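You operate a simulated robot arm through the tools that you are given. There is no shell and no other tool. Be economical: measure what you need, move in short steps, check, and stop when the job is done.

You are at the controls of a simulated robot arm. One attempt, no reset.

## Task
Clamp motor 65 in the test cradle and run it at top rate.
Fine: guard closed, run till the display gives its verdict, power off after.

It is judged by the outcome, as a careful person would: the job done as asked, and still so three seconds after it is handed in. It fails if anything else is knocked over, pushed out of place, dropped, spilled or broken.

## Robot
A 7-joint arm with a two-finger parallel gripper, fixed in place. Base frame: the origin is at the foot of the arm, x ahead of it, y to its left, z up; the work surface is at about z = 882. Readings come in mm, degrees, newtons and seconds.
With the tool pointing down near the work surface it reaches from about 300 to 700 mm from the base axis. Its first joint turns from -66.0 to 66.0 degrees. Payload 1.57 kg.
The tool frame sits at the grasp point between the pads (the TCP): z along the fingers, y along the line on which they close. The tips reach 30 mm beyond it. The gripper opens to 110 mm. The fingers are 24 mm wide and 12 mm thick; the gripper's body (48 by 112 mm) begins 78 mm behind the TCP.
Orientation is that of the tool frame in the base frame, as a unit quaternion [w, x, y, z]. With the fingers straight down and closing along the base's y, the tool's x points along the base's -x, its y along +y and its z along -z.

## Interface
- The arm moves only by the tool apply_moves. Its argument "plan" is text: rows parted by semicolons, each of 6 numbers parted by spaces: the shift along the tool's x, y, z in units of 20 mm (1.0 is 20 mm), then the turn, a rotation vector about the tool's x, y, z in units of 5 degrees (1.0 is 5 degrees). In form: tx ty tz ax ay az; .... A call has 1 to 10 rows; each row shifts and turns the commanded pose from where the row before left it, along the tool's axes as they then stand. "grip" is the finger opening in mm, from 0 to 110, set as the call begins (left out, the last holds). A call with a number of a shift or a turn outside -1 to 1 is refused whole. Each row takes 0.2 s and may step no farther than 50 mm and 8.6 degrees from the row before; otherwise, or with a gripper value out of range, the whole call is refused. Where a pose cannot be reached the arm comes as near as it can. A force on the tool above 70 N (or 10 N above the force at the start of the call, whichever is more), or a blocked arm, ends the call early, and 0.2 s more pass. Each finger travels about 108 mm/s and halts on what it meets, pressing with about 36 N; the grip force reading is that of the motor and also rises with nothing between the fingers. The clock runs only during rows and for 0.2 s after the last one: add rows that do not move to give the fingers time. It gives the time, the measured TCP pose, the force on the tool (base axes), the opening and the grip force at its end, in the units of the frame above (readings bear some noise), with the torque about the TCP (base axes, N m) and any sound that the robot's microphone picked up, and new pictures: "show" is both (left out), scene, wrist or none.
- Cameras (640 x 400 px; columns grow to the right, rows downward): "scene" is fixed at [169.9, -390, 1411.1]; the picture's right is [0.75, -0.66, 0.00], its down [-0.33, -0.38, -0.86] and it looks along [0.57, 0.65, -0.51] (base axes); focal length 259 px, centre (320, 200). "wrist" rides on the gripper at [70, 16, -141] in the tool frame; the picture's right is [-0.23, 0.97, 0.00], its down [-0.86, -0.20, -0.48] and it looks along [-0.47, -0.11, 0.88] (tool axes); focal length 222 px, centre (320, 200).
- locate(camera, pixels): for up to 12 pixels [column, row] of the newest picture of that camera ("zoom" is the newest enlarged one), the place [x, y, z] in the base frame of the surface seen there, good to about 2 mm. No time passes.
- zoom(camera, box): a new picture of the part [left, top, right, bottom] of that camera's present view, enlarged. No time passes.
- job_done(): hands the job in; it is judged then, once.

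Work in short steps. Measure before you move; look again where a grasp or a placing could have gone wrong, and mend it. You have 80 turns and 200 pictures in all, those below and enlarged ones among them. Open the gripper and draw the arm clear of the work before you hand the job in, unless the task says otherwise; then end with one line.

The tools are called after "Request:" as a command line: name --argument value ..., lists and objects as JSON in quotes. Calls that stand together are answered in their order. apply_moves: Moves the arm, as the interface text tells. Its arguments: {"type":"object","properties":{"plan":{"type":"string"},"grip":{"type":"number"},"show":{"type":"string","enum":["both","scene","wrist","none"]}},"required":["plan"]} The other tools are called the same way: locate (camera, pixels) gives the place of the surface under pixels of a picture; zoom (camera, box) takes an enlarged picture of a part of a camera's view; job_done () hands the job in.

At the start:

```text
time: 0.0
tcp_pos: [393.3, -66.1, 1227.7]
tool_rot: [0.0, 0.0, 1.0, 0.0]
wrist_force: [0.0, 0.7, -0.3]
torque: [0.0, 0.03, 0.0]
grip_width: 109.9
grip_force: 0.0
```

scene: 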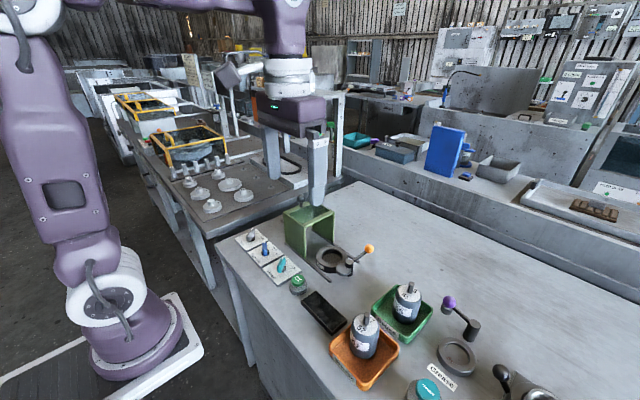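
wrist: 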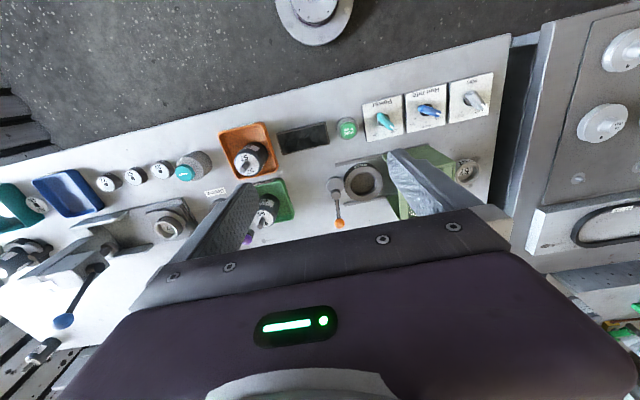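

The scene shows a bench with switches near (265,255), a green guard (310,230), a cradle (335,262), trays with motors and other devices. I zoom in to read the labels.

Request:
zoom --camera "scene" --box '[220, 190, 400, 310]'

Request:
zoom --camera "scene" --box '[320, 270, 520, 400]'

Request:
zoom --camera "wrist" --box '[320, 60, 520, 240]'

Request:
zoom --camera "wrist" --box '[0, 110, 340, 340]'

```text
3.33 times, centred on (310, 250) of scene
```

zoom: 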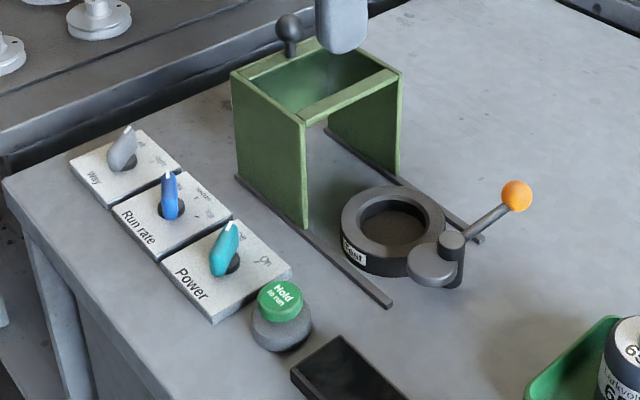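

```text
3.08 times, centred on (420, 335) of scene
```

zoom: 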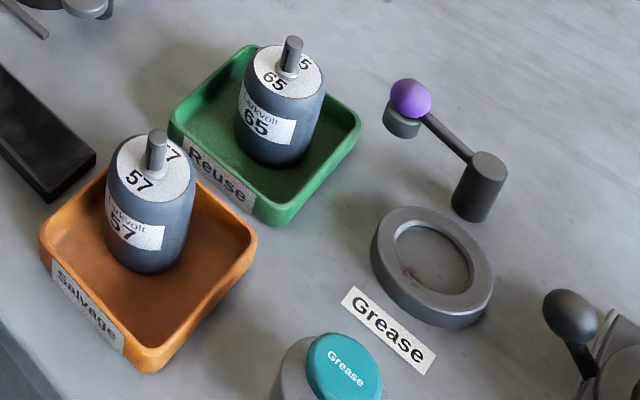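

```text
2.22 times, centred on (420, 150) of wrist
```

zoom: 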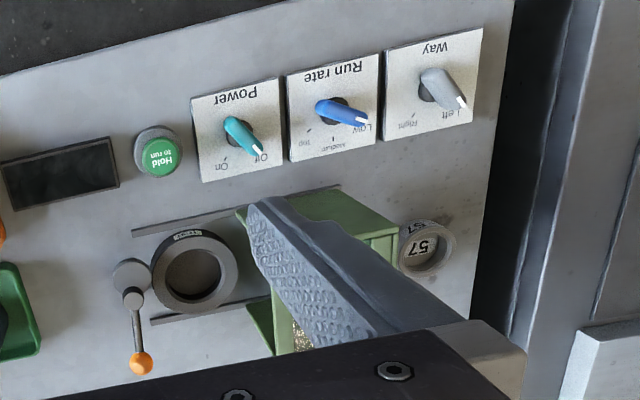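

```text
1.74 times, centred on (170, 225) of wrist
```

zoom: 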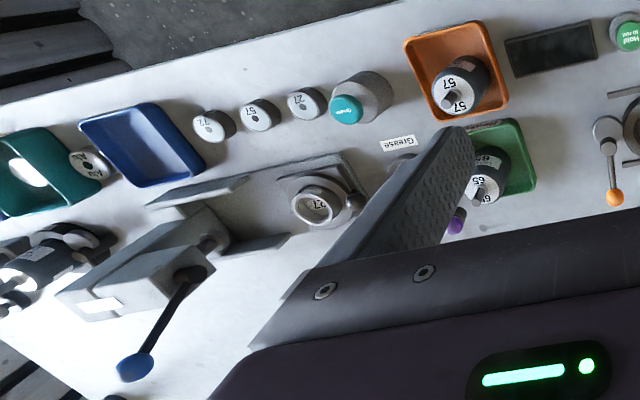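

I measure the key points: motor, tray, cradle, lever, guard, knobs and button.

Request:
locate --camera "scene" --pixels '[[409, 293], [411, 286], [405, 310], [333, 272], [334, 251], [317, 260], [349, 262], [341, 269], [347, 259], [370, 249], [298, 287], [345, 261]]'

Request:
locate --camera "scene" --pixels '[[301, 201], [285, 211], [306, 225], [332, 210], [318, 215], [306, 253], [283, 263], [266, 247], [252, 234], [284, 279], [327, 274], [354, 257]]'

Request:
locate --camera "wrist" --pixels '[[363, 182], [346, 182], [380, 182], [363, 165], [334, 184], [339, 223], [386, 120], [428, 110], [474, 100], [347, 129], [305, 140], [247, 160]]'

```text
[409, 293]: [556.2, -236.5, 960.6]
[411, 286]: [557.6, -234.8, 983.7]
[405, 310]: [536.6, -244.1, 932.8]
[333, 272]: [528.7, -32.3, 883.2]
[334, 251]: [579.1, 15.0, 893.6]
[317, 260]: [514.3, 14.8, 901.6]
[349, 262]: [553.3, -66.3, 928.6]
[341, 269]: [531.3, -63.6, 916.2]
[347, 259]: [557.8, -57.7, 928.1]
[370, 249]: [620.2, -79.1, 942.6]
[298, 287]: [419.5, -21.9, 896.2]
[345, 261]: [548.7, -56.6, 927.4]
```

```text
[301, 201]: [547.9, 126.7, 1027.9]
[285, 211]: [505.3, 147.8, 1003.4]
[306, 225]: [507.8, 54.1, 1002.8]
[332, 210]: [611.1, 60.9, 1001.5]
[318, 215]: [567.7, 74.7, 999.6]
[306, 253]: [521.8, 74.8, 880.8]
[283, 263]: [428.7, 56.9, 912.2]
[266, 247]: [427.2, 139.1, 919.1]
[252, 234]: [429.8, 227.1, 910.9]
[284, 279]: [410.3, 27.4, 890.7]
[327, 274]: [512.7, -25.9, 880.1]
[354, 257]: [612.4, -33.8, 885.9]
```

```text
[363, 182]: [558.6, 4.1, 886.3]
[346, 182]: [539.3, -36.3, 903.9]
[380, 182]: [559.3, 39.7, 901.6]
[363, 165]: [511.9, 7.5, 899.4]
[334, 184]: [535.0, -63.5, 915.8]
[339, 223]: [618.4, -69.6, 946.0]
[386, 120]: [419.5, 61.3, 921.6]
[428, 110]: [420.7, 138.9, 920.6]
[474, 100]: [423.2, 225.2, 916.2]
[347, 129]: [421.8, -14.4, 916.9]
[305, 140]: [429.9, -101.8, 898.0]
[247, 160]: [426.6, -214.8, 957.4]
```

I move toward a viewpoint over the motor/cradle for a closer wrist view.

Request:
apply_moves --plan "-0.6 -0.8 0.5 0 0 0;-0.6 -0.8 0.5 0 0 0;-0.6 -0.8 0.5 0 0 0;-0.6 -0.8 0.5 0 0 0;-0.6 -0.8 0.5 0 0 0"

```text
time: 1.2
tcp_pos: [453.9, -145.1, 1177.0]
tool_rot: [0.0, 0.0, 1.0, 0.0]
wrist_force: [-1.0, -0.8, 0.5]
torque: [-0.02, 0.03, 0.02]
grip_width: 110.1
grip_force: 0.0
```

scene: 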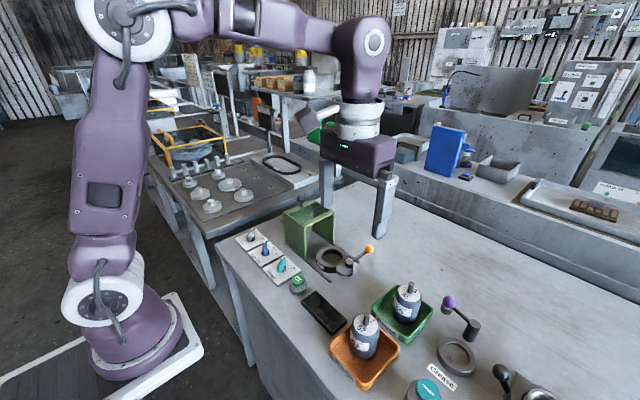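
wrist: 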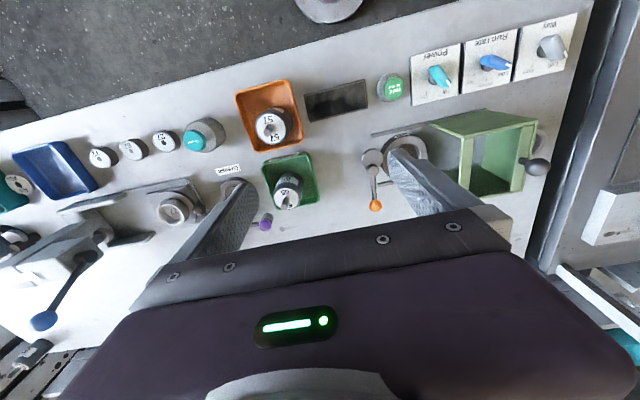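

Motor 65 sits at (287,188), the cradle at (405,150). I zoom on both and on the panel.

Request:
zoom --camera "wrist" --box '[340, 90, 560, 230]'

Request:
zoom --camera "wrist" --box '[220, 70, 340, 230]'

Request:
zoom --camera "wrist" --box '[360, 10, 600, 120]'

```text
2.86 times, centred on (450, 160) of wrist
```

zoom: 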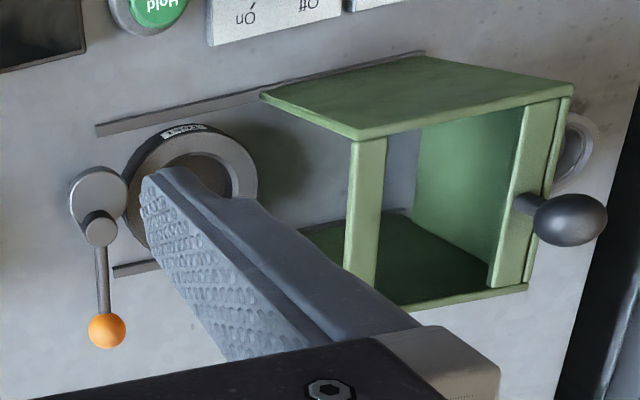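

```text
2.50 times, centred on (280, 150) of wrist
```

zoom: 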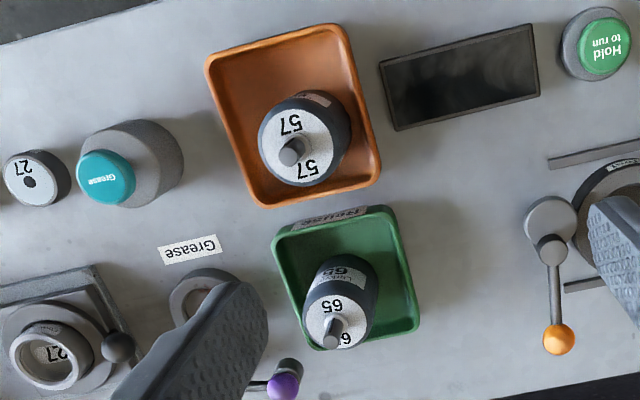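

```text
2.67 times, centred on (480, 65) of wrist
```

zoom: 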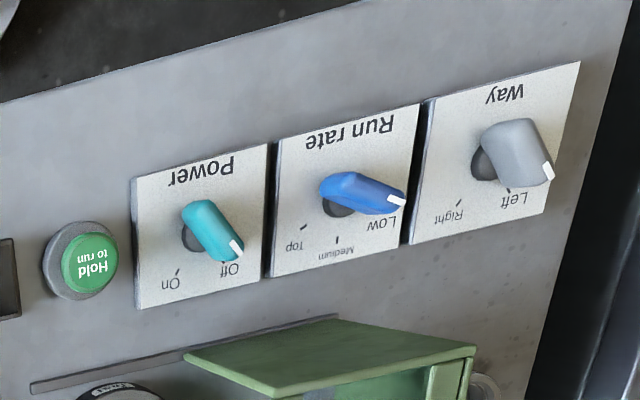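

I measure motor 65 (top edges, shaft), tray rim, cradle ring, cam and lever from this view.

Request:
locate --camera "wrist" --pixels '[[286, 203], [277, 193], [298, 193], [286, 187], [285, 197], [263, 166], [306, 157], [318, 198], [278, 208], [312, 190], [270, 190], [292, 178]]'

Request:
locate --camera "wrist" --pixels '[[403, 138], [418, 140], [387, 150], [426, 160], [410, 152], [372, 156], [373, 169], [374, 167], [375, 205], [367, 157], [379, 157], [391, 164]]'

Request:
zoom --camera "scene" --box '[290, 200, 400, 290]'

Request:
zoom --camera "scene" --box '[360, 270, 450, 350]'

```text
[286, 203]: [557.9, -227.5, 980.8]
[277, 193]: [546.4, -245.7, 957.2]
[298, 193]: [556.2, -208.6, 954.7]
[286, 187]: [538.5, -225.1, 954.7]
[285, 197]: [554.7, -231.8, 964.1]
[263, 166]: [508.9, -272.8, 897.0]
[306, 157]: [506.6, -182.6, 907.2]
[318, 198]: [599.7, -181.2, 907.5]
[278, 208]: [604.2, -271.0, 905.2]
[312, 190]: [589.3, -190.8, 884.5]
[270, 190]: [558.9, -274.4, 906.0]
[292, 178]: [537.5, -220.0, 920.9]
```

```text
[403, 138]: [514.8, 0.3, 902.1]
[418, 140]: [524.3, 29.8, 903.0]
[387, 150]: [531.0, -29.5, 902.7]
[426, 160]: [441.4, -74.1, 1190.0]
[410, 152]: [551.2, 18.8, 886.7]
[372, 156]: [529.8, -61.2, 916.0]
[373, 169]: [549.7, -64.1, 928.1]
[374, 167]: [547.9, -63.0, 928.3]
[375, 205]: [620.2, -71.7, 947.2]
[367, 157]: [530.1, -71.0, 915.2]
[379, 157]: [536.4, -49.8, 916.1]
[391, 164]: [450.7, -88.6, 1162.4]
```

```text
4.44 times, centred on (345, 245) of scene
```

zoom: 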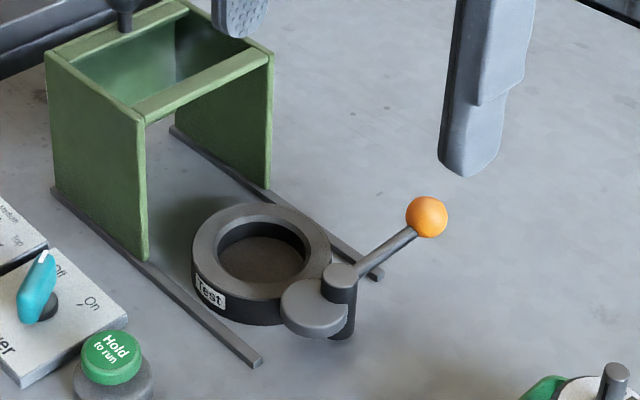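

```text
5.00 times, centred on (405, 310) of scene
```

zoom: 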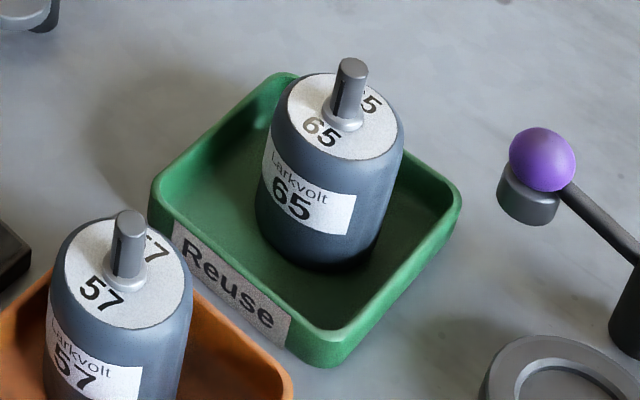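

Motor 65 stands at about (557,-229), top 960; cradle centre near (550,0). To keep clear of the cam post at (549,-63), I turn the gripper 90° so it closes along x.

Request:
apply_moves --plan "0 0 0 0 0 -1;0 0 0 0 0 -1;0 0 0 0 0 -1;0 0 0 0 0 -1;0 0 0 0 0 -1;0 0 0 0 0 -1;0 0 0 0 0 -1;0 0 0 0 0 -1;0 0 0 0 0 -1" --show "none"

Request:
apply_moves --plan "0 0 0 0 0 -1;0 0 0 0 0 -1;0 0 0 0 0 -1;0 0 0 0 0 -1;0 0 0 0 0 -1;0 0 0 0 0 -1;0 0 0 0 0 -1;0 0 0 0 0 -1;0 0 0 0 0 -1"

```text
time: 3.2
tcp_pos: [452.1, -146.2, 1177.0]
tool_rot: [0.0, -0.383, 0.924, 0.0]
wrist_force: [0.9, -0.6, 0.1]
torque: [0.0, -0.01, 0.0]
grip_width: 110.0
grip_force: 0.0
```

```text
time: 5.2
tcp_pos: [454.2, -144.3, 1177.0]
tool_rot: [0.0, 0.708, -0.706, 0.0]
wrist_force: [0.0, 0.7, -0.3]
torque: [-0.01, -0.01, 0.01]
grip_width: 110.0
grip_force: 0.1
```

scene: 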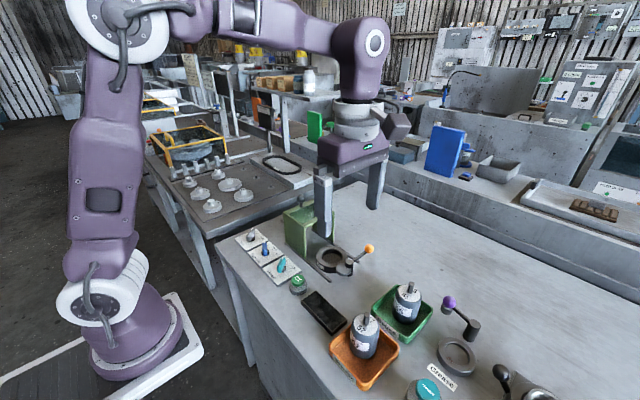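
wrist: 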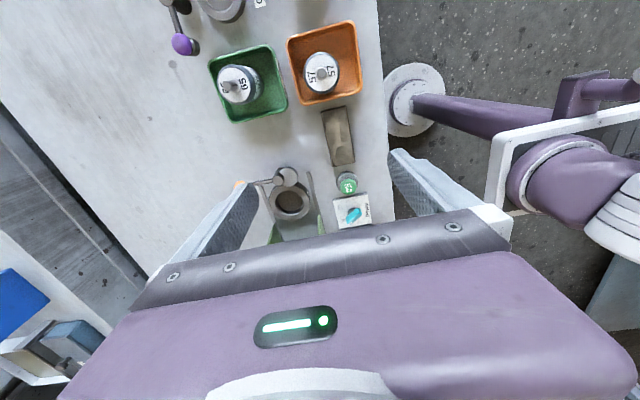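

Camera now sits on the -y side; cradle ring at (292,200), cam at (285,176). I measure those and zoom.

Request:
zoom --camera "wrist" --box '[200, 20, 380, 250]'

Request:
zoom --camera "wrist" --box '[240, 150, 350, 240]'

```text
1.74 times, centred on (290, 135) of wrist
```

zoom: 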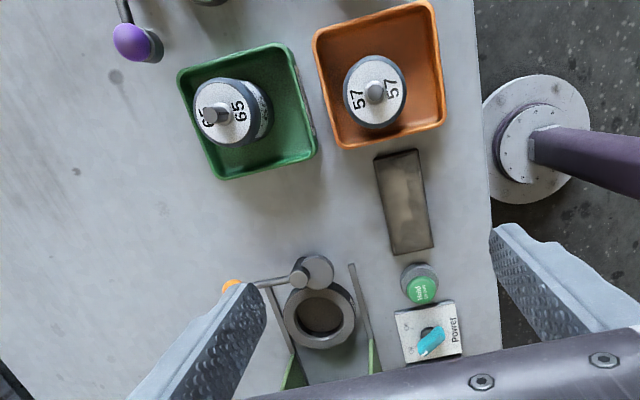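

```text
4.44 times, centred on (295, 195) of wrist
```

zoom: 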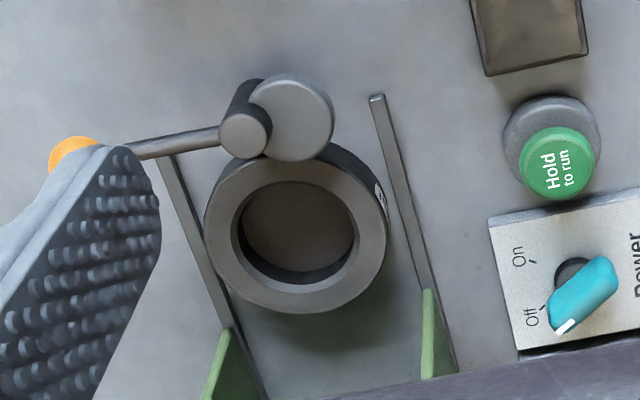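

Request:
locate --camera "zoom" --pixels '[[215, 225], [372, 228], [295, 168], [290, 303], [245, 235], [350, 225], [243, 137], [290, 83], [325, 120], [298, 118], [262, 110], [300, 220]]'

Request:
locate --camera "wrist" --pixels '[[229, 85], [238, 72], [225, 75], [243, 100], [256, 85], [232, 75], [245, 76], [222, 98], [233, 101], [250, 92]]'

```text
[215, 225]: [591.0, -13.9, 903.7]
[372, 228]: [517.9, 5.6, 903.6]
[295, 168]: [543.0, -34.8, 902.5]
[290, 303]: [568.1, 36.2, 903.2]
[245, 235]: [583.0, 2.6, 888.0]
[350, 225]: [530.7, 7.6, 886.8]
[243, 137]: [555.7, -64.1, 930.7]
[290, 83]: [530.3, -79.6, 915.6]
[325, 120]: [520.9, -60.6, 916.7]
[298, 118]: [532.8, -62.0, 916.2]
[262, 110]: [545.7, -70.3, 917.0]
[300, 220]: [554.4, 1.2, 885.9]
```

```text
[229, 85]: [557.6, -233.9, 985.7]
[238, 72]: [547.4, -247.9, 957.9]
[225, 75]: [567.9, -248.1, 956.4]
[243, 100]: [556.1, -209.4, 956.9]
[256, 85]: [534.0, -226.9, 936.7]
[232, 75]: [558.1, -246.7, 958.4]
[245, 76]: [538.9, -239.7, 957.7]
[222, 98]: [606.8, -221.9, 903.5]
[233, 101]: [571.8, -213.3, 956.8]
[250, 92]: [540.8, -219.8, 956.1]
```

Ring centre is about (555,0), R≈38 outer; motor 65 axis about (557.5,-230). I move over the motor partly lowered.

Request:
apply_moves --plan "0.7125 -0.8625 0.9 0 0 0;0.7125 -0.8625 0.9 0 0 0;0.7125 -0.8625 0.9 0 0 0;0.7125 -0.8625 0.9 0 0 0;0.7125 -0.8625 0.9 0 0 0;0.7125 -0.8625 0.9 0 0 0;0 0 0 0 0 0"

```text
time: 6.8
tcp_pos: [558.9, -228.3, 1067.6]
tool_rot: [0.0, -0.707, 0.707, 0.0]
wrist_force: [0.3, 0.3, 0.6]
torque: [-0.01, 0.0, 0.05]
grip_width: 110.1
grip_force: 0.1
```

scene: 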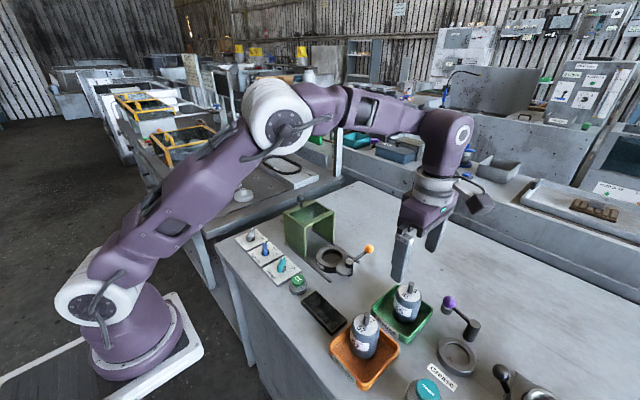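
wrist: 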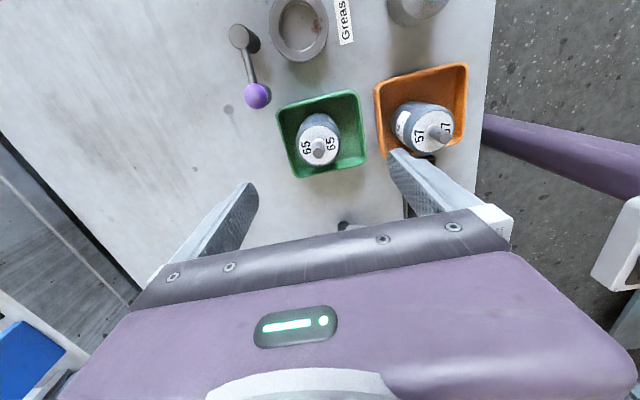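

I re-measure the motor top from this closer view before descending.

Request:
locate --camera "wrist" --pixels '[[301, 148], [337, 146], [320, 132], [318, 164], [319, 148], [438, 133], [452, 143], [404, 140]]'

```text
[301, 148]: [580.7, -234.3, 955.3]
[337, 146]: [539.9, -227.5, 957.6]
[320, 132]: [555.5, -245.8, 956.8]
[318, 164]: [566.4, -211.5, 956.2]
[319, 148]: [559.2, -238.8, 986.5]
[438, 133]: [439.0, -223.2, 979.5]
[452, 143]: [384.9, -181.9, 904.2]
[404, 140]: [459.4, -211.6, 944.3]
```

Centre reads ≈(559,-229), matching. I descend straight to z≈945 with the fingers open.

Request:
apply_moves --plan "0 0 0.88 0 0 0;0 0 0.88 0 0 0;0 0 0.88 0 0 0;0 0 0.88 0 0 0;0 0 0.88 0 0 0;0 0 0.88 0 0 0;0 0 0.88 0 0 0;0 0 0 0 0 0"

```text
time: 8.6
tcp_pos: [556.4, -233.1, 945.1]
tool_rot: [0.0, -0.707, 0.707, 0.0]
wrist_force: [-0.8, 0.0, 0.4]
torque: [0.01, 0.0, 0.0]
grip_width: 109.8
grip_force: 0.0
```

scene: 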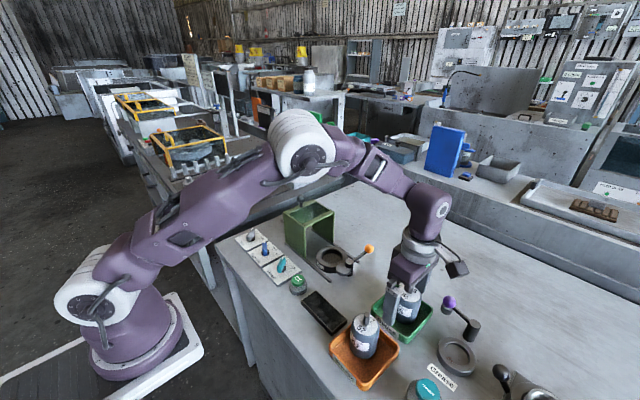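
wrist: 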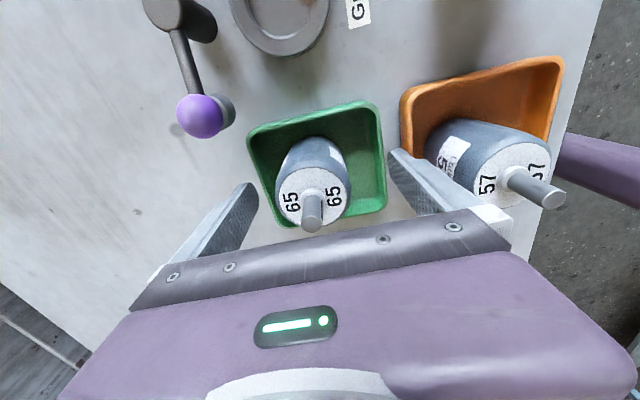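

The motor is between the fingers; I close.

Request:
apply_moves --plan "0 0 0 0 0 0;0 0 0 0 0 0;0 0 0 0 0 0;0 0 0 0 0 0" --grip 30

```text
time: 9.6
tcp_pos: [554.7, -231.5, 945.9]
tool_rot: [0.0, 0.707, -0.707, 0.0]
wrist_force: [-1.3, 0.2, 1.0]
torque: [-0.02, 0.0, 0.0]
grip_width: 53.1
grip_force: 35.9
```

scene: 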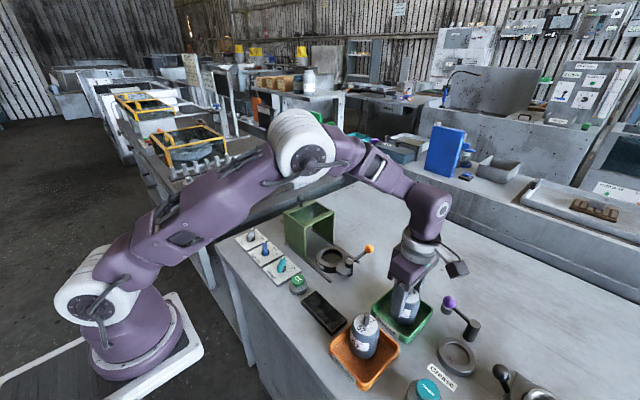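
wrist: 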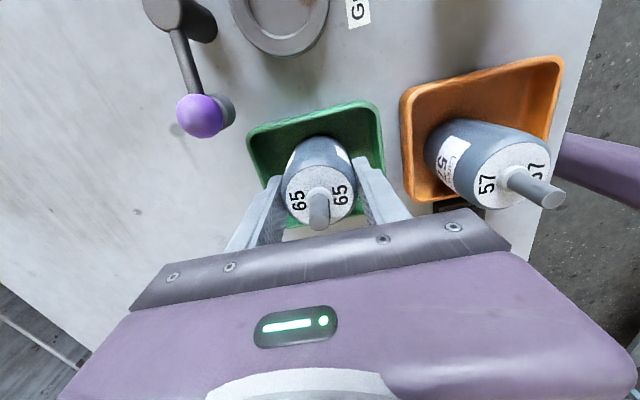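

Gripped at 53 mm. I lift 90 mm.

Request:
apply_moves --plan "0 0 -0.5 0 0 0;0 0 -0.8 0 0 0;0 0 -0.8 0 0 0;0 0 -0.8 0 0 0;0 0 -0.8 0 0 0;0 0 -0.8 0 0 0;0 0 0 0 0 0"

```text
time: 11.2
tcp_pos: [557.1, -230.5, 1039.0]
tool_rot: [0.0, 0.707, -0.707, 0.0]
wrist_force: [0.3, 0.3, -4.8]
torque: [-0.03, -0.04, 0.03]
grip_width: 53.0
grip_force: 36.2
```

scene: 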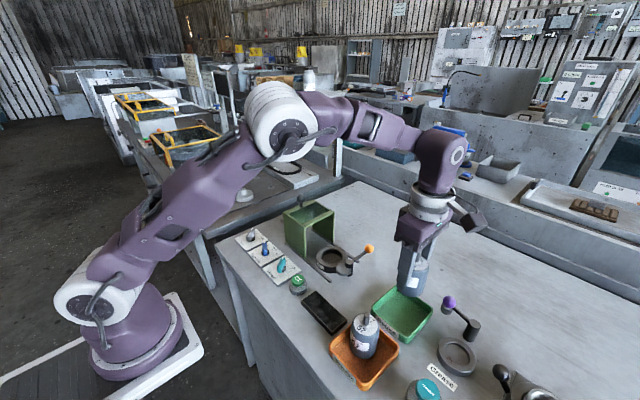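
wrist: 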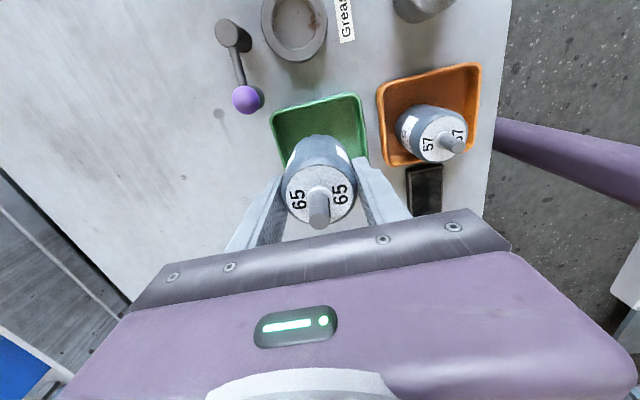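

I carry the motor along +y towards the cradle at height.

Request:
apply_moves --plan "-0.96 0.013 0 0 0 0;-0.96 0.013 0 0 0 0;-0.96 0.013 0 0 0 0;-0.96 0.013 0 0 0 0;-0.96 0.013 0 0 0 0;-0.96 0.013 0 0 0 0;-0.96 0.013 0 0 0 0;-0.96 0.013 0 0 0 0;-0.96 0.013 0 0 0 0;-0.96 0.013 0 0 0 0" --show "none"

Request:
apply_moves --plan "-0.95 0 0 0 0 0;-0.95 0 0 0 0 0;0 0 0 0 0 0;0 0 0 0 0 0"

```text
time: 13.4
tcp_pos: [550.9, -38.8, 1034.0]
tool_rot: [0.0, 0.708, -0.706, 0.0]
wrist_force: [0.2, 0.6, -5.0]
torque: [0.01, 0.0, 0.02]
grip_width: 53.7
grip_force: 36.0
```

```text
time: 14.4
tcp_pos: [553.3, 0.3, 1035.3]
tool_rot: [0.0, 0.707, -0.707, 0.001]
wrist_force: [-0.2, 0.2, -4.5]
torque: [0.03, -0.04, 0.0]
grip_width: 53.4
grip_force: 35.7
```

scene: 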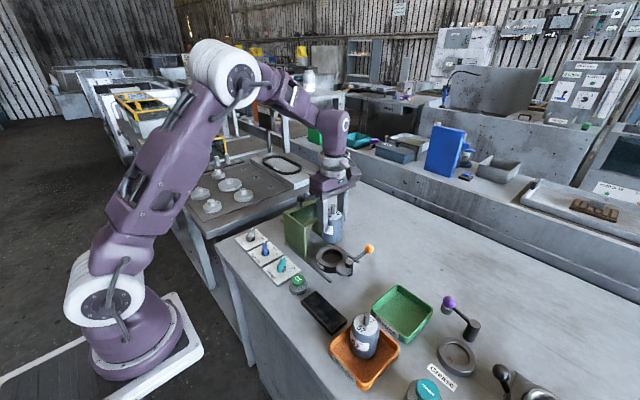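
wrist: 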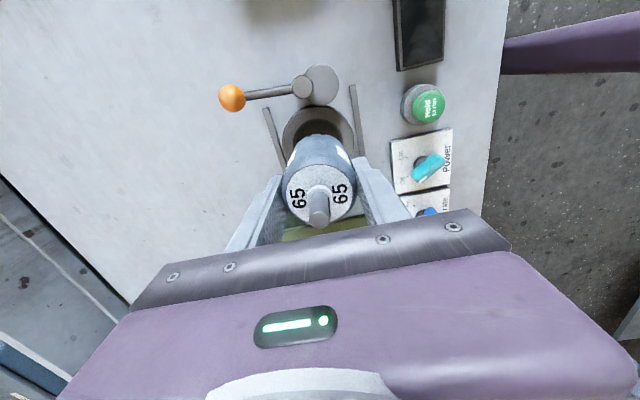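

I measure the held motor's top face and the ring again to align.

Request:
zoom --camera "wrist" --box '[210, 50, 430, 250]'

Request:
locate --camera "wrist" --pixels '[[288, 192], [353, 186], [320, 168], [300, 215], [338, 215], [284, 126], [300, 112], [330, 111], [350, 124], [352, 135], [305, 86], [319, 207]]'

```text
2.00 times, centred on (320, 150) of wrist
```

zoom: 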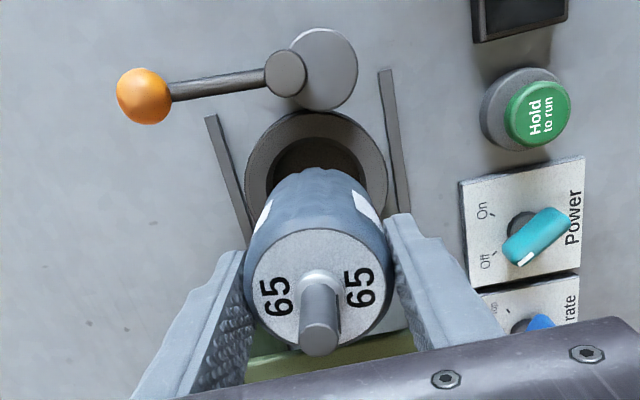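

```text
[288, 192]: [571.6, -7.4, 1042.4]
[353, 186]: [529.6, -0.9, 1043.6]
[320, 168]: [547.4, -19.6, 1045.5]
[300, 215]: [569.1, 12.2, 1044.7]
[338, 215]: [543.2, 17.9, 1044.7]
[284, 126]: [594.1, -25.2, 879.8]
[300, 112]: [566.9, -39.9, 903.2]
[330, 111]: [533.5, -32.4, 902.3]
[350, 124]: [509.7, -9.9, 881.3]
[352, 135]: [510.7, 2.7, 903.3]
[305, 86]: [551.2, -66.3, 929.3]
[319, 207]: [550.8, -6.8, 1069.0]
```

I fit the ring more exactly with more points.

Request:
locate --camera "zoom" --pixels '[[252, 185], [257, 160], [276, 135], [306, 118], [340, 119], [365, 135], [378, 158], [383, 182], [271, 170], [295, 146], [330, 140], [355, 160]]'

Request:
locate --camera "zoom" --pixels '[[260, 265], [275, 245], [300, 233], [330, 231], [360, 243], [376, 265], [379, 290], [370, 318], [260, 305], [280, 330], [345, 337], [320, 338]]'

```text
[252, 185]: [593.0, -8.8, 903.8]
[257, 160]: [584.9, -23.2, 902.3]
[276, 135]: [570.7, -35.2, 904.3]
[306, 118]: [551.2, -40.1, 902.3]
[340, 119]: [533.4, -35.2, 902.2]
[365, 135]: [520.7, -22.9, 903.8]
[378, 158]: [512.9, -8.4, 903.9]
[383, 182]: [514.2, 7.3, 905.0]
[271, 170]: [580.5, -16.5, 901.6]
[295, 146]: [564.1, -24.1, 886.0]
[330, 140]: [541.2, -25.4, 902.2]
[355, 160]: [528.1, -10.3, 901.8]
```

```text
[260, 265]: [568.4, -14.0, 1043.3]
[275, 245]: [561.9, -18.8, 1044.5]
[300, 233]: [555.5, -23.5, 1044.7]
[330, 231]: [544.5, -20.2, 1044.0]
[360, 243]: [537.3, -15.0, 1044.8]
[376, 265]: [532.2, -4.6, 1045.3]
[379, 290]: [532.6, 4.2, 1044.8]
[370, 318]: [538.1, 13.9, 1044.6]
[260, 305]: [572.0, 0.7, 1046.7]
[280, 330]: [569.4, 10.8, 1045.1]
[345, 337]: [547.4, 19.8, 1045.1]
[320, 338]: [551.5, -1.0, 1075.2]
```

Ring centre ≈(553.3,0), motor axis ≈(552,-0.8): shift +1.2,+0.8 mm and lower to just inside the ring.

Request:
apply_moves --plan "-0.04 -0.06 0 0 0 0;0 0 0.9 0 0 0;0 0 0.9 0 0 0;0 0 0.8 0 0 0;0 0 0.5 0 0 0;0 0 0.3 0 0 0;0 0 0.3 0 0 0;0 0 0 0 0 0"

```text
time: 16.2
tcp_pos: [554.0, -0.1, 961.7]
tool_rot: [0.0, -0.707, 0.707, 0.001]
wrist_force: [-0.6, 4.5, -4.4]
torque: [0.25, 0.03, -0.03]
grip_width: 53.4
grip_force: 36.1
```

scene: 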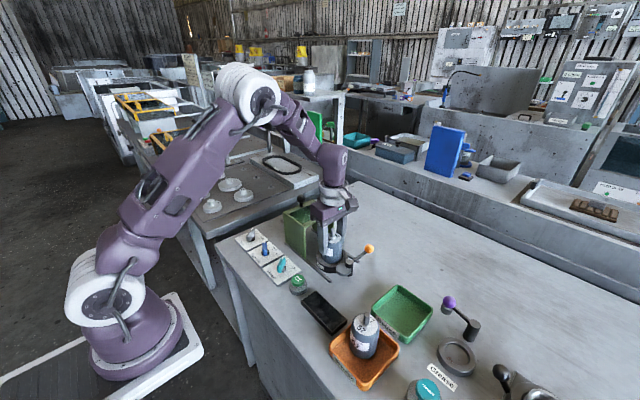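
wrist: 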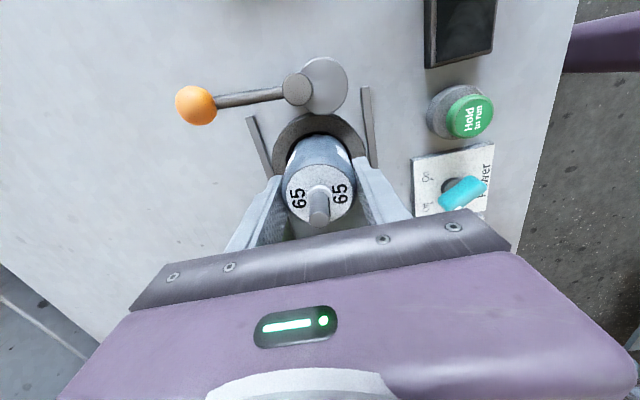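

A +4.5 N side force hints the -y side of the ring/cam is touched; shift +1 mm in y and lower in small steps.

Request:
apply_moves --plan "-0.06 0 0 0 0 0;0 0 0.15 0 0 0;0 0 0.15 0 0 0;0 0 0 0 0 0" --show "wrist"

```text
time: 17.2
tcp_pos: [556.7, 1.1, 954.6]
tool_rot: [0.0, -0.707, 0.708, 0.0]
wrist_force: [0.5, 0.5, -3.9]
torque: [0.0, 0.0, -0.04]
grip_width: 53.3
grip_force: 36.4
```

wrist: 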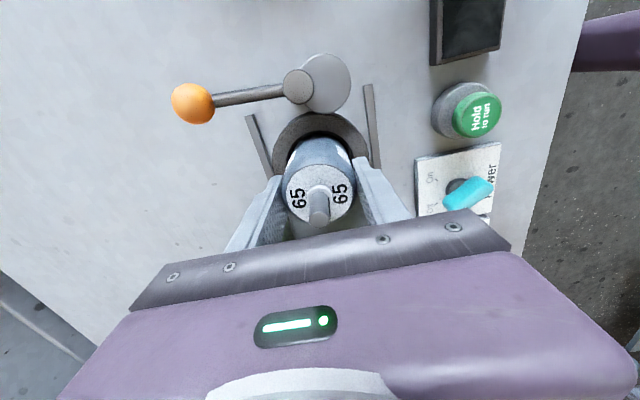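

The side force is gone and it is descending inside the ring. I continue in small steps to find the floor.

Request:
apply_moves --plan "0 0 0.1 0 0 0;0 0 0.1 0 0 0;0 0 0.1 0 0 0;0 0 0 0 0 0" --show "none"

```text
time: 18.2
tcp_pos: [554.5, 1.6, 950.8]
tool_rot: [-0.001, 0.707, -0.707, 0.001]
wrist_force: [-3.7, 0.2, 23.1]
torque: [0.2, 0.35, 0.26]
grip_width: 53.4
grip_force: 36.0
```

Contact with 23 N up at z≈950: on the floor, as expected. I release, opening moderately to 75 mm.

Request:
apply_moves --plan "0 0 -0.08 0 0 0;0 0 0 0 0 0;0 0 0 0 0 0" --grip 75

```text
time: 19.0
tcp_pos: [554.9, -0.3, 950.1]
tool_rot: [-0.001, -0.707, 0.707, 0.0]
wrist_force: [-0.6, -0.4, 0.3]
torque: [0.0, 0.03, -0.01]
grip_width: 74.9
grip_force: 0.0
```

scene: 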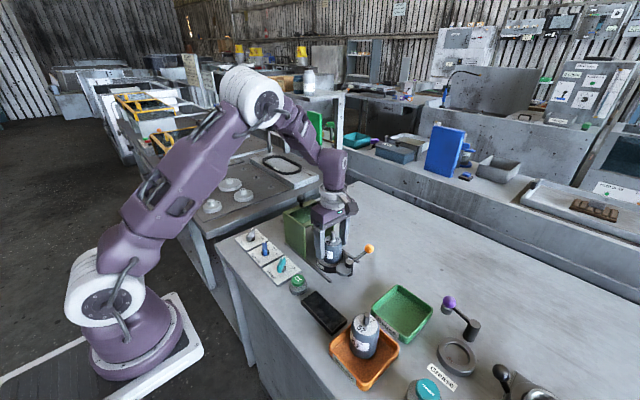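
wrist: 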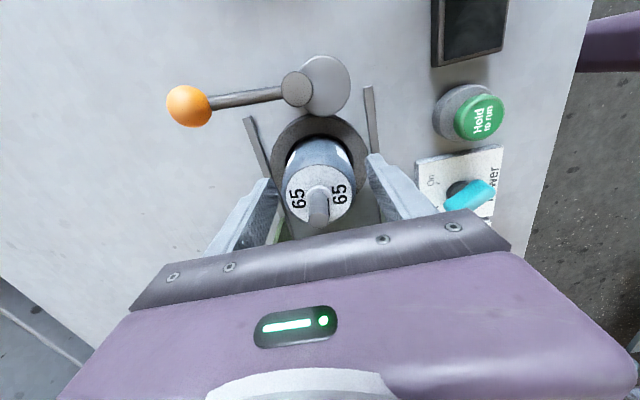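

The motor stands seated and free. I raise straight up clear of the shaft.

Request:
apply_moves --plan "0 0 -0.6 0 0 0;0 0 -0.9 0 0 0;0 0 -0.9 0 0 0;0 0 -0.9 0 0 0;0 0 -0.9 0 0 0;0 0 -0.9 0 0 0;0 0 0 0 0 0"

```text
time: 20.6
tcp_pos: [555.5, -0.0, 1054.2]
tool_rot: [0.0, 0.707, -0.707, 0.0]
wrist_force: [0.1, 0.4, -0.1]
torque: [-0.01, 0.03, 0.0]
grip_width: 75.1
grip_force: 0.1
```

scene: 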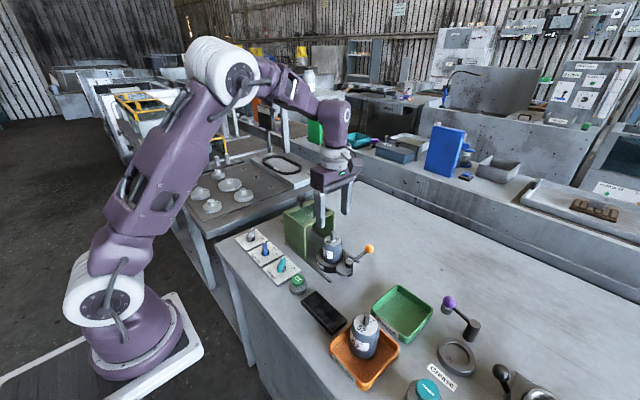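
wrist: 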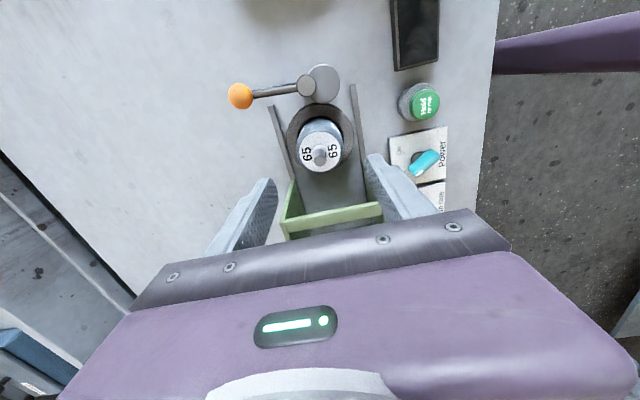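

Next the clamp lever: pivot ≈(552,-65), ball ≈(621,-75,945). I turn the gripper back by 90° so that it closes along y on the ball.

Request:
apply_moves --plan "0 0 0 0 0 1;0 0 0 0 0 1;0 0 0 0 0 1;0 0 0 0 0 1;0 0 0 0 0 1;0 0 0 0 0 1;0 0 0 0 0 1;0 0 0 0 0 1;0 0 0 0 0 1" --show "none"

Request:
apply_moves --plan "0 0 0 0 0 1;0 0 0 0 0 1;0 0 0 0 0 1;0 0 0 0 0 1;0 0 0 0 0 1;0 0 0 0 0 1;0 0 0 0 0 1;0 0 0 0 0 1;0 0 0 0 0 1;0 0 0 0 0 0" --show "none"

Request:
apply_moves --plan "-0.8 -0.9 0 0 0 0;-0.8 -0.9 0 0 0 0;-0.8 -0.9 0 0 0 0;-0.8 -0.9 0 0 0 0;0 0 0 0 0 0"

```text
time: 22.6
tcp_pos: [554.6, 0.4, 1054.4]
tool_rot: [0.001, -0.382, 0.924, 0.0]
wrist_force: [0.4, -0.2, -0.1]
torque: [0.02, 0.0, -0.04]
grip_width: 75.0
grip_force: 0.1
```

```text
time: 24.8
tcp_pos: [554.9, 0.5, 1052.3]
tool_rot: [0.0, 0.001, 1.0, 0.0]
wrist_force: [0.3, -0.4, 0.7]
torque: [0.02, 0.0, 0.01]
grip_width: 74.9
grip_force: 0.1
```

```text
time: 26.0
tcp_pos: [619.0, -72.1, 1052.3]
tool_rot: [0.001, 0.0, 1.0, 0.0]
wrist_force: [-0.3, 0.7, -0.1]
torque: [0.02, 0.01, 0.0]
grip_width: 75.0
grip_force: 0.1
```

scene: 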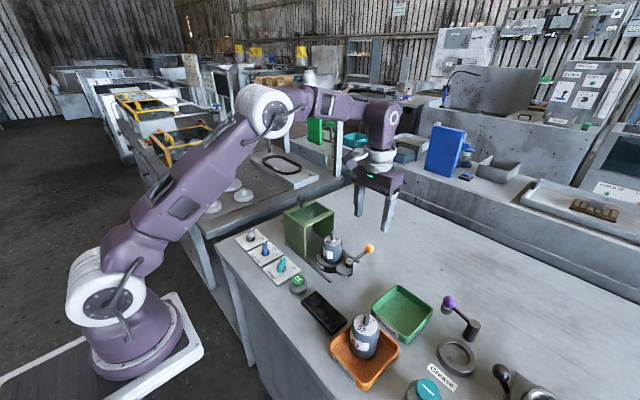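
wrist: 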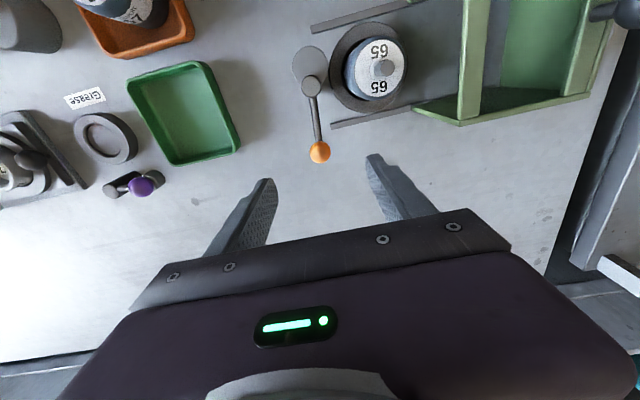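

I zoom on the cam and lever to get their exact geometry.

Request:
zoom --camera "wrist" --box '[270, 20, 430, 180]'

Request:
locate --camera "wrist" --pixels '[[311, 87], [302, 86], [321, 85], [311, 79], [319, 150], [312, 152], [326, 152], [307, 50], [314, 110], [360, 75], [349, 72], [404, 62]]'

```text
2.50 times, centred on (350, 100) of wrist
```

zoom: 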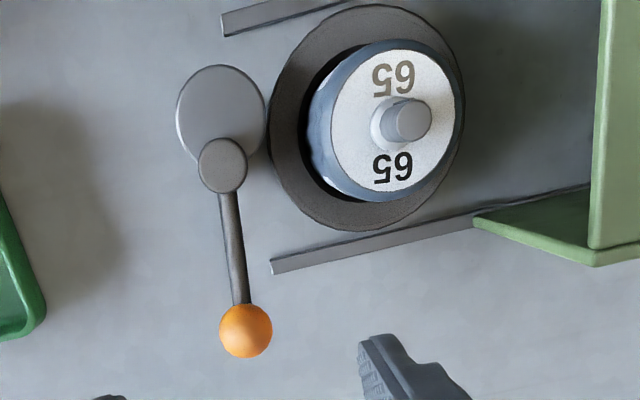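

```text
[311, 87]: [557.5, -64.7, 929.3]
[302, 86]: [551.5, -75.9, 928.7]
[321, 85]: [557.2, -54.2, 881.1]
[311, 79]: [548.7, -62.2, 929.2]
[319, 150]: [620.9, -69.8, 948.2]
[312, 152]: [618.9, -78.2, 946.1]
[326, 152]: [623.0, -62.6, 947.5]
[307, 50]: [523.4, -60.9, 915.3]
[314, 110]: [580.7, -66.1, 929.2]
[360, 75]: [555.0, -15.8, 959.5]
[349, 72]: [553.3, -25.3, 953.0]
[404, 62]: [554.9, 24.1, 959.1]
```

Pivot ≈(553,-64.5), ball ≈(621,-71,938), radius 68 mm; swinging the lever to -y brings the cam onto the motor. I turn 5°, and lower over the ball.

Request:
apply_moves --plan "-0.1 0.02 0.6 0 0 1;0 0 0.9 0 0 0;0 0 0.9 0 0 0;0 0 0.9 0 0 0;0 0 0.9 0 0 0;0 0 0.9 0 0 0;0 0 0.65 0 0 0;0 0 0 0 0 0"

```text
time: 27.8
tcp_pos: [620.7, -70.7, 935.3]
tool_rot: [0.0, 0.043, 0.999, 0.0]
wrist_force: [-0.5, 0.0, 0.5]
torque: [0.0, 0.03, 0.01]
grip_width: 74.8
grip_force: 0.1
```

scene: 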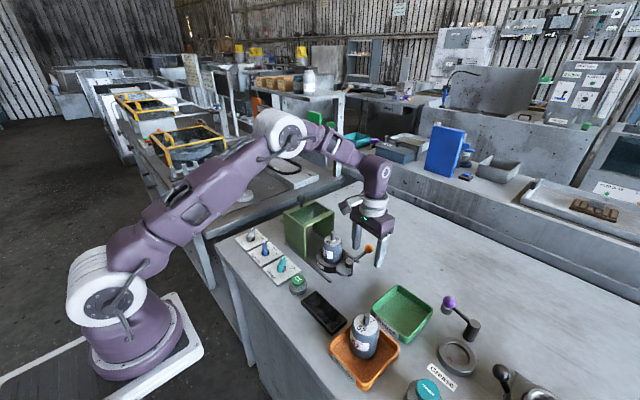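
wrist: 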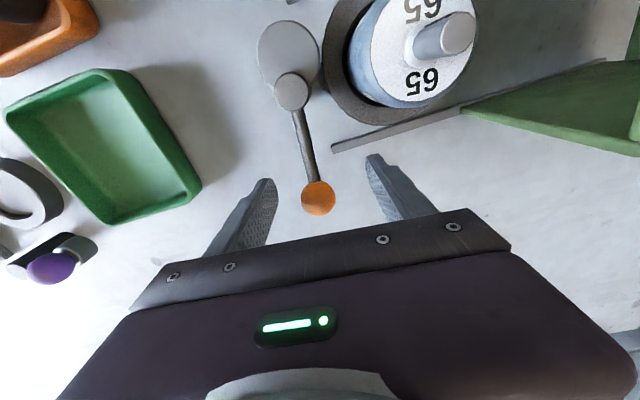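

The ball lies between the fingers at (318,198). I close on it.

Request:
apply_moves --plan "0 0 0 0 0 0;0 0 0 0 0 0;0 0 0 0 0 0;0 0 0 0 0 0" --grip 10 --show "wrist"

```text
time: 28.8
tcp_pos: [621.8, -71.7, 934.7]
tool_rot: [0.0, 0.044, 0.999, 0.0]
wrist_force: [-0.7, -18.7, -5.0]
torque: [-0.08, -0.28, 0.22]
grip_width: 25.4
grip_force: 37.2
```

wrist: 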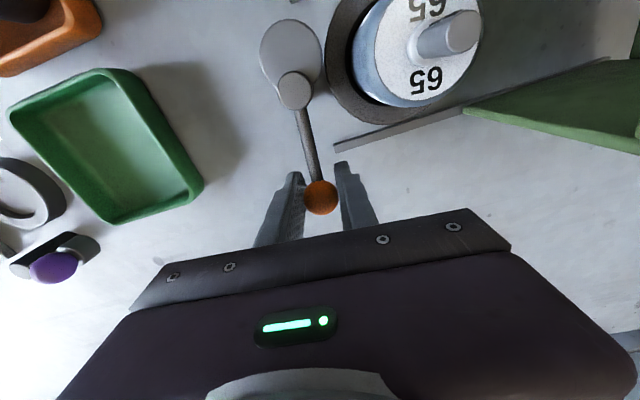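

The ball is gripped (25 mm). I swing the lever clockwise, tool following, first 45°.

Request:
apply_moves --plan "0.013 -0.296 0 0 0 1;0.013 -0.296 0 0 0 1;0.013 -0.296 0 0 0 1;0.013 -0.296 0 0 0 1;0.013 -0.296 0 0 0 1;0.013 -0.296 0 0 0 1;0.013 -0.296 0 0 0 1;0.013 -0.296 0 0 0 1;0.013 -0.296 0 0 0 1"

```text
time: 30.8
tcp_pos: [596.5, -116.1, 937.8]
tool_rot: [-0.001, 0.423, 0.906, 0.0]
wrist_force: [5.0, -1.9, -22.4]
torque: [0.04, 0.07, -0.08]
grip_width: 25.7
grip_force: 37.0
```

scene: 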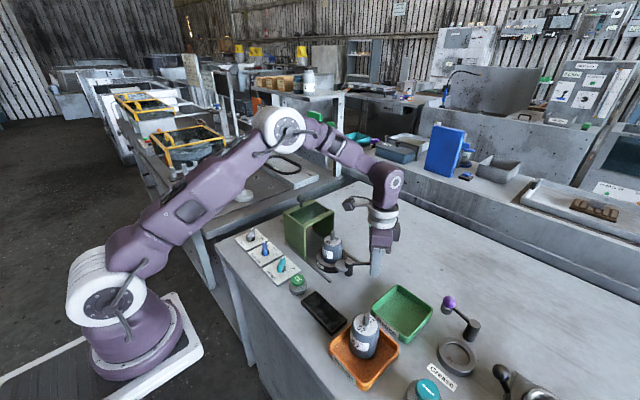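
wrist: 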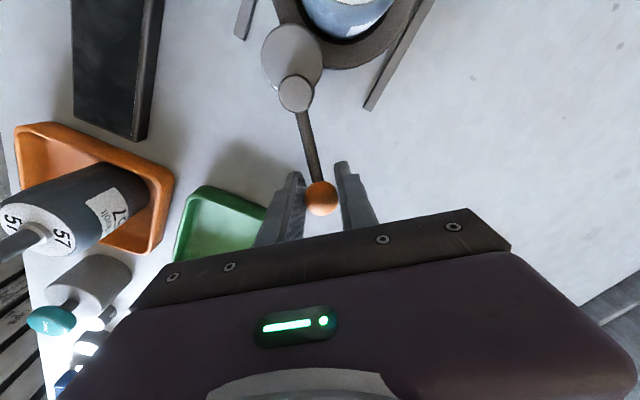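

The lever turned with the cam nearing the motor. I ease down ~1 mm and continue the swing.

Request:
apply_moves --plan "0.013 -0.296 0.05 0 0 1;0.013 -0.296 0 0 0 1;0.013 -0.296 0 0 0 1;0.013 -0.296 0 0 0 1;0.013 -0.296 0 0 0 1" --show "wrist"

```text
time: 32.0
tcp_pos: [571.3, -129.8, 937.3]
tool_rot: [0.002, 0.609, 0.793, 0.001]
wrist_force: [3.0, -3.1, 10.2]
torque: [0.24, 0.08, -0.12]
grip_width: 25.4
grip_force: 36.9
```

wrist: 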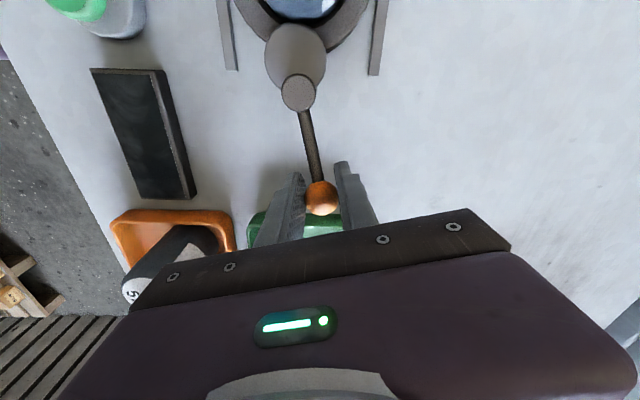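

Lever at about -75°, cam close to the motor. I continue in smaller batches watching the force.

Request:
apply_moves --plan "0.013 -0.296 0 0 0 1;0.013 -0.296 0 0 0 1" --show "wrist"

```text
time: 32.6
tcp_pos: [560.8, -130.9, 938.0]
tool_rot: [0.003, 0.675, 0.738, 0.001]
wrist_force: [18.1, -3.6, 10.9]
torque: [0.02, -0.06, 0.26]
grip_width: 25.6
grip_force: 37.2
```

wrist: 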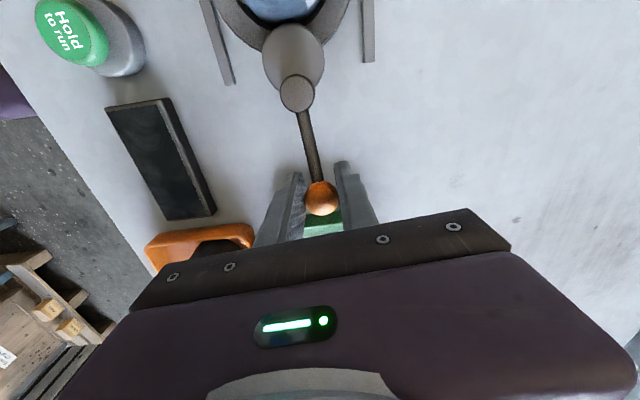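

Resistance is now 18 N along +x, so the cam is starting to bear. I continue a little.

Request:
apply_moves --plan "0.013 -0.296 0 0 0 1;0.013 -0.296 0 0 0 1;0 0 0 0 0 0"

```text
time: 33.4
tcp_pos: [550.7, -131.5, 937.1]
tool_rot: [0.004, 0.737, 0.676, 0.004]
wrist_force: [42.6, 11.8, -0.6]
torque: [0.06, -0.02, 0.58]
grip_width: 47.0
grip_force: 20.7
```

scene: 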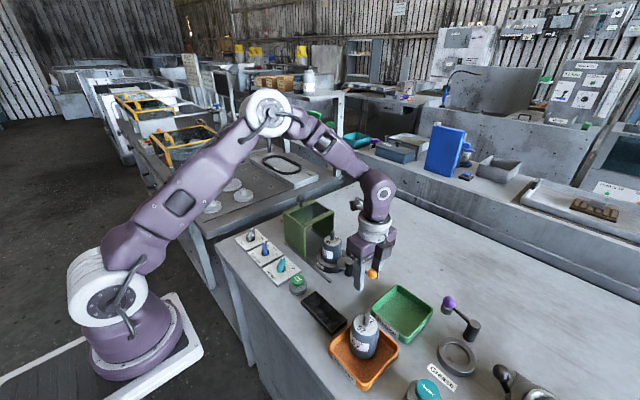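
wrist: 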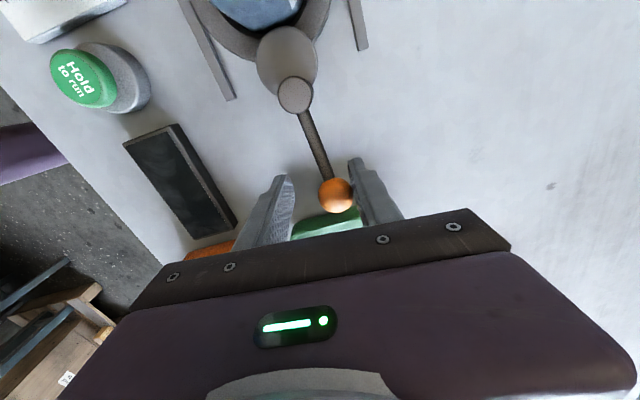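

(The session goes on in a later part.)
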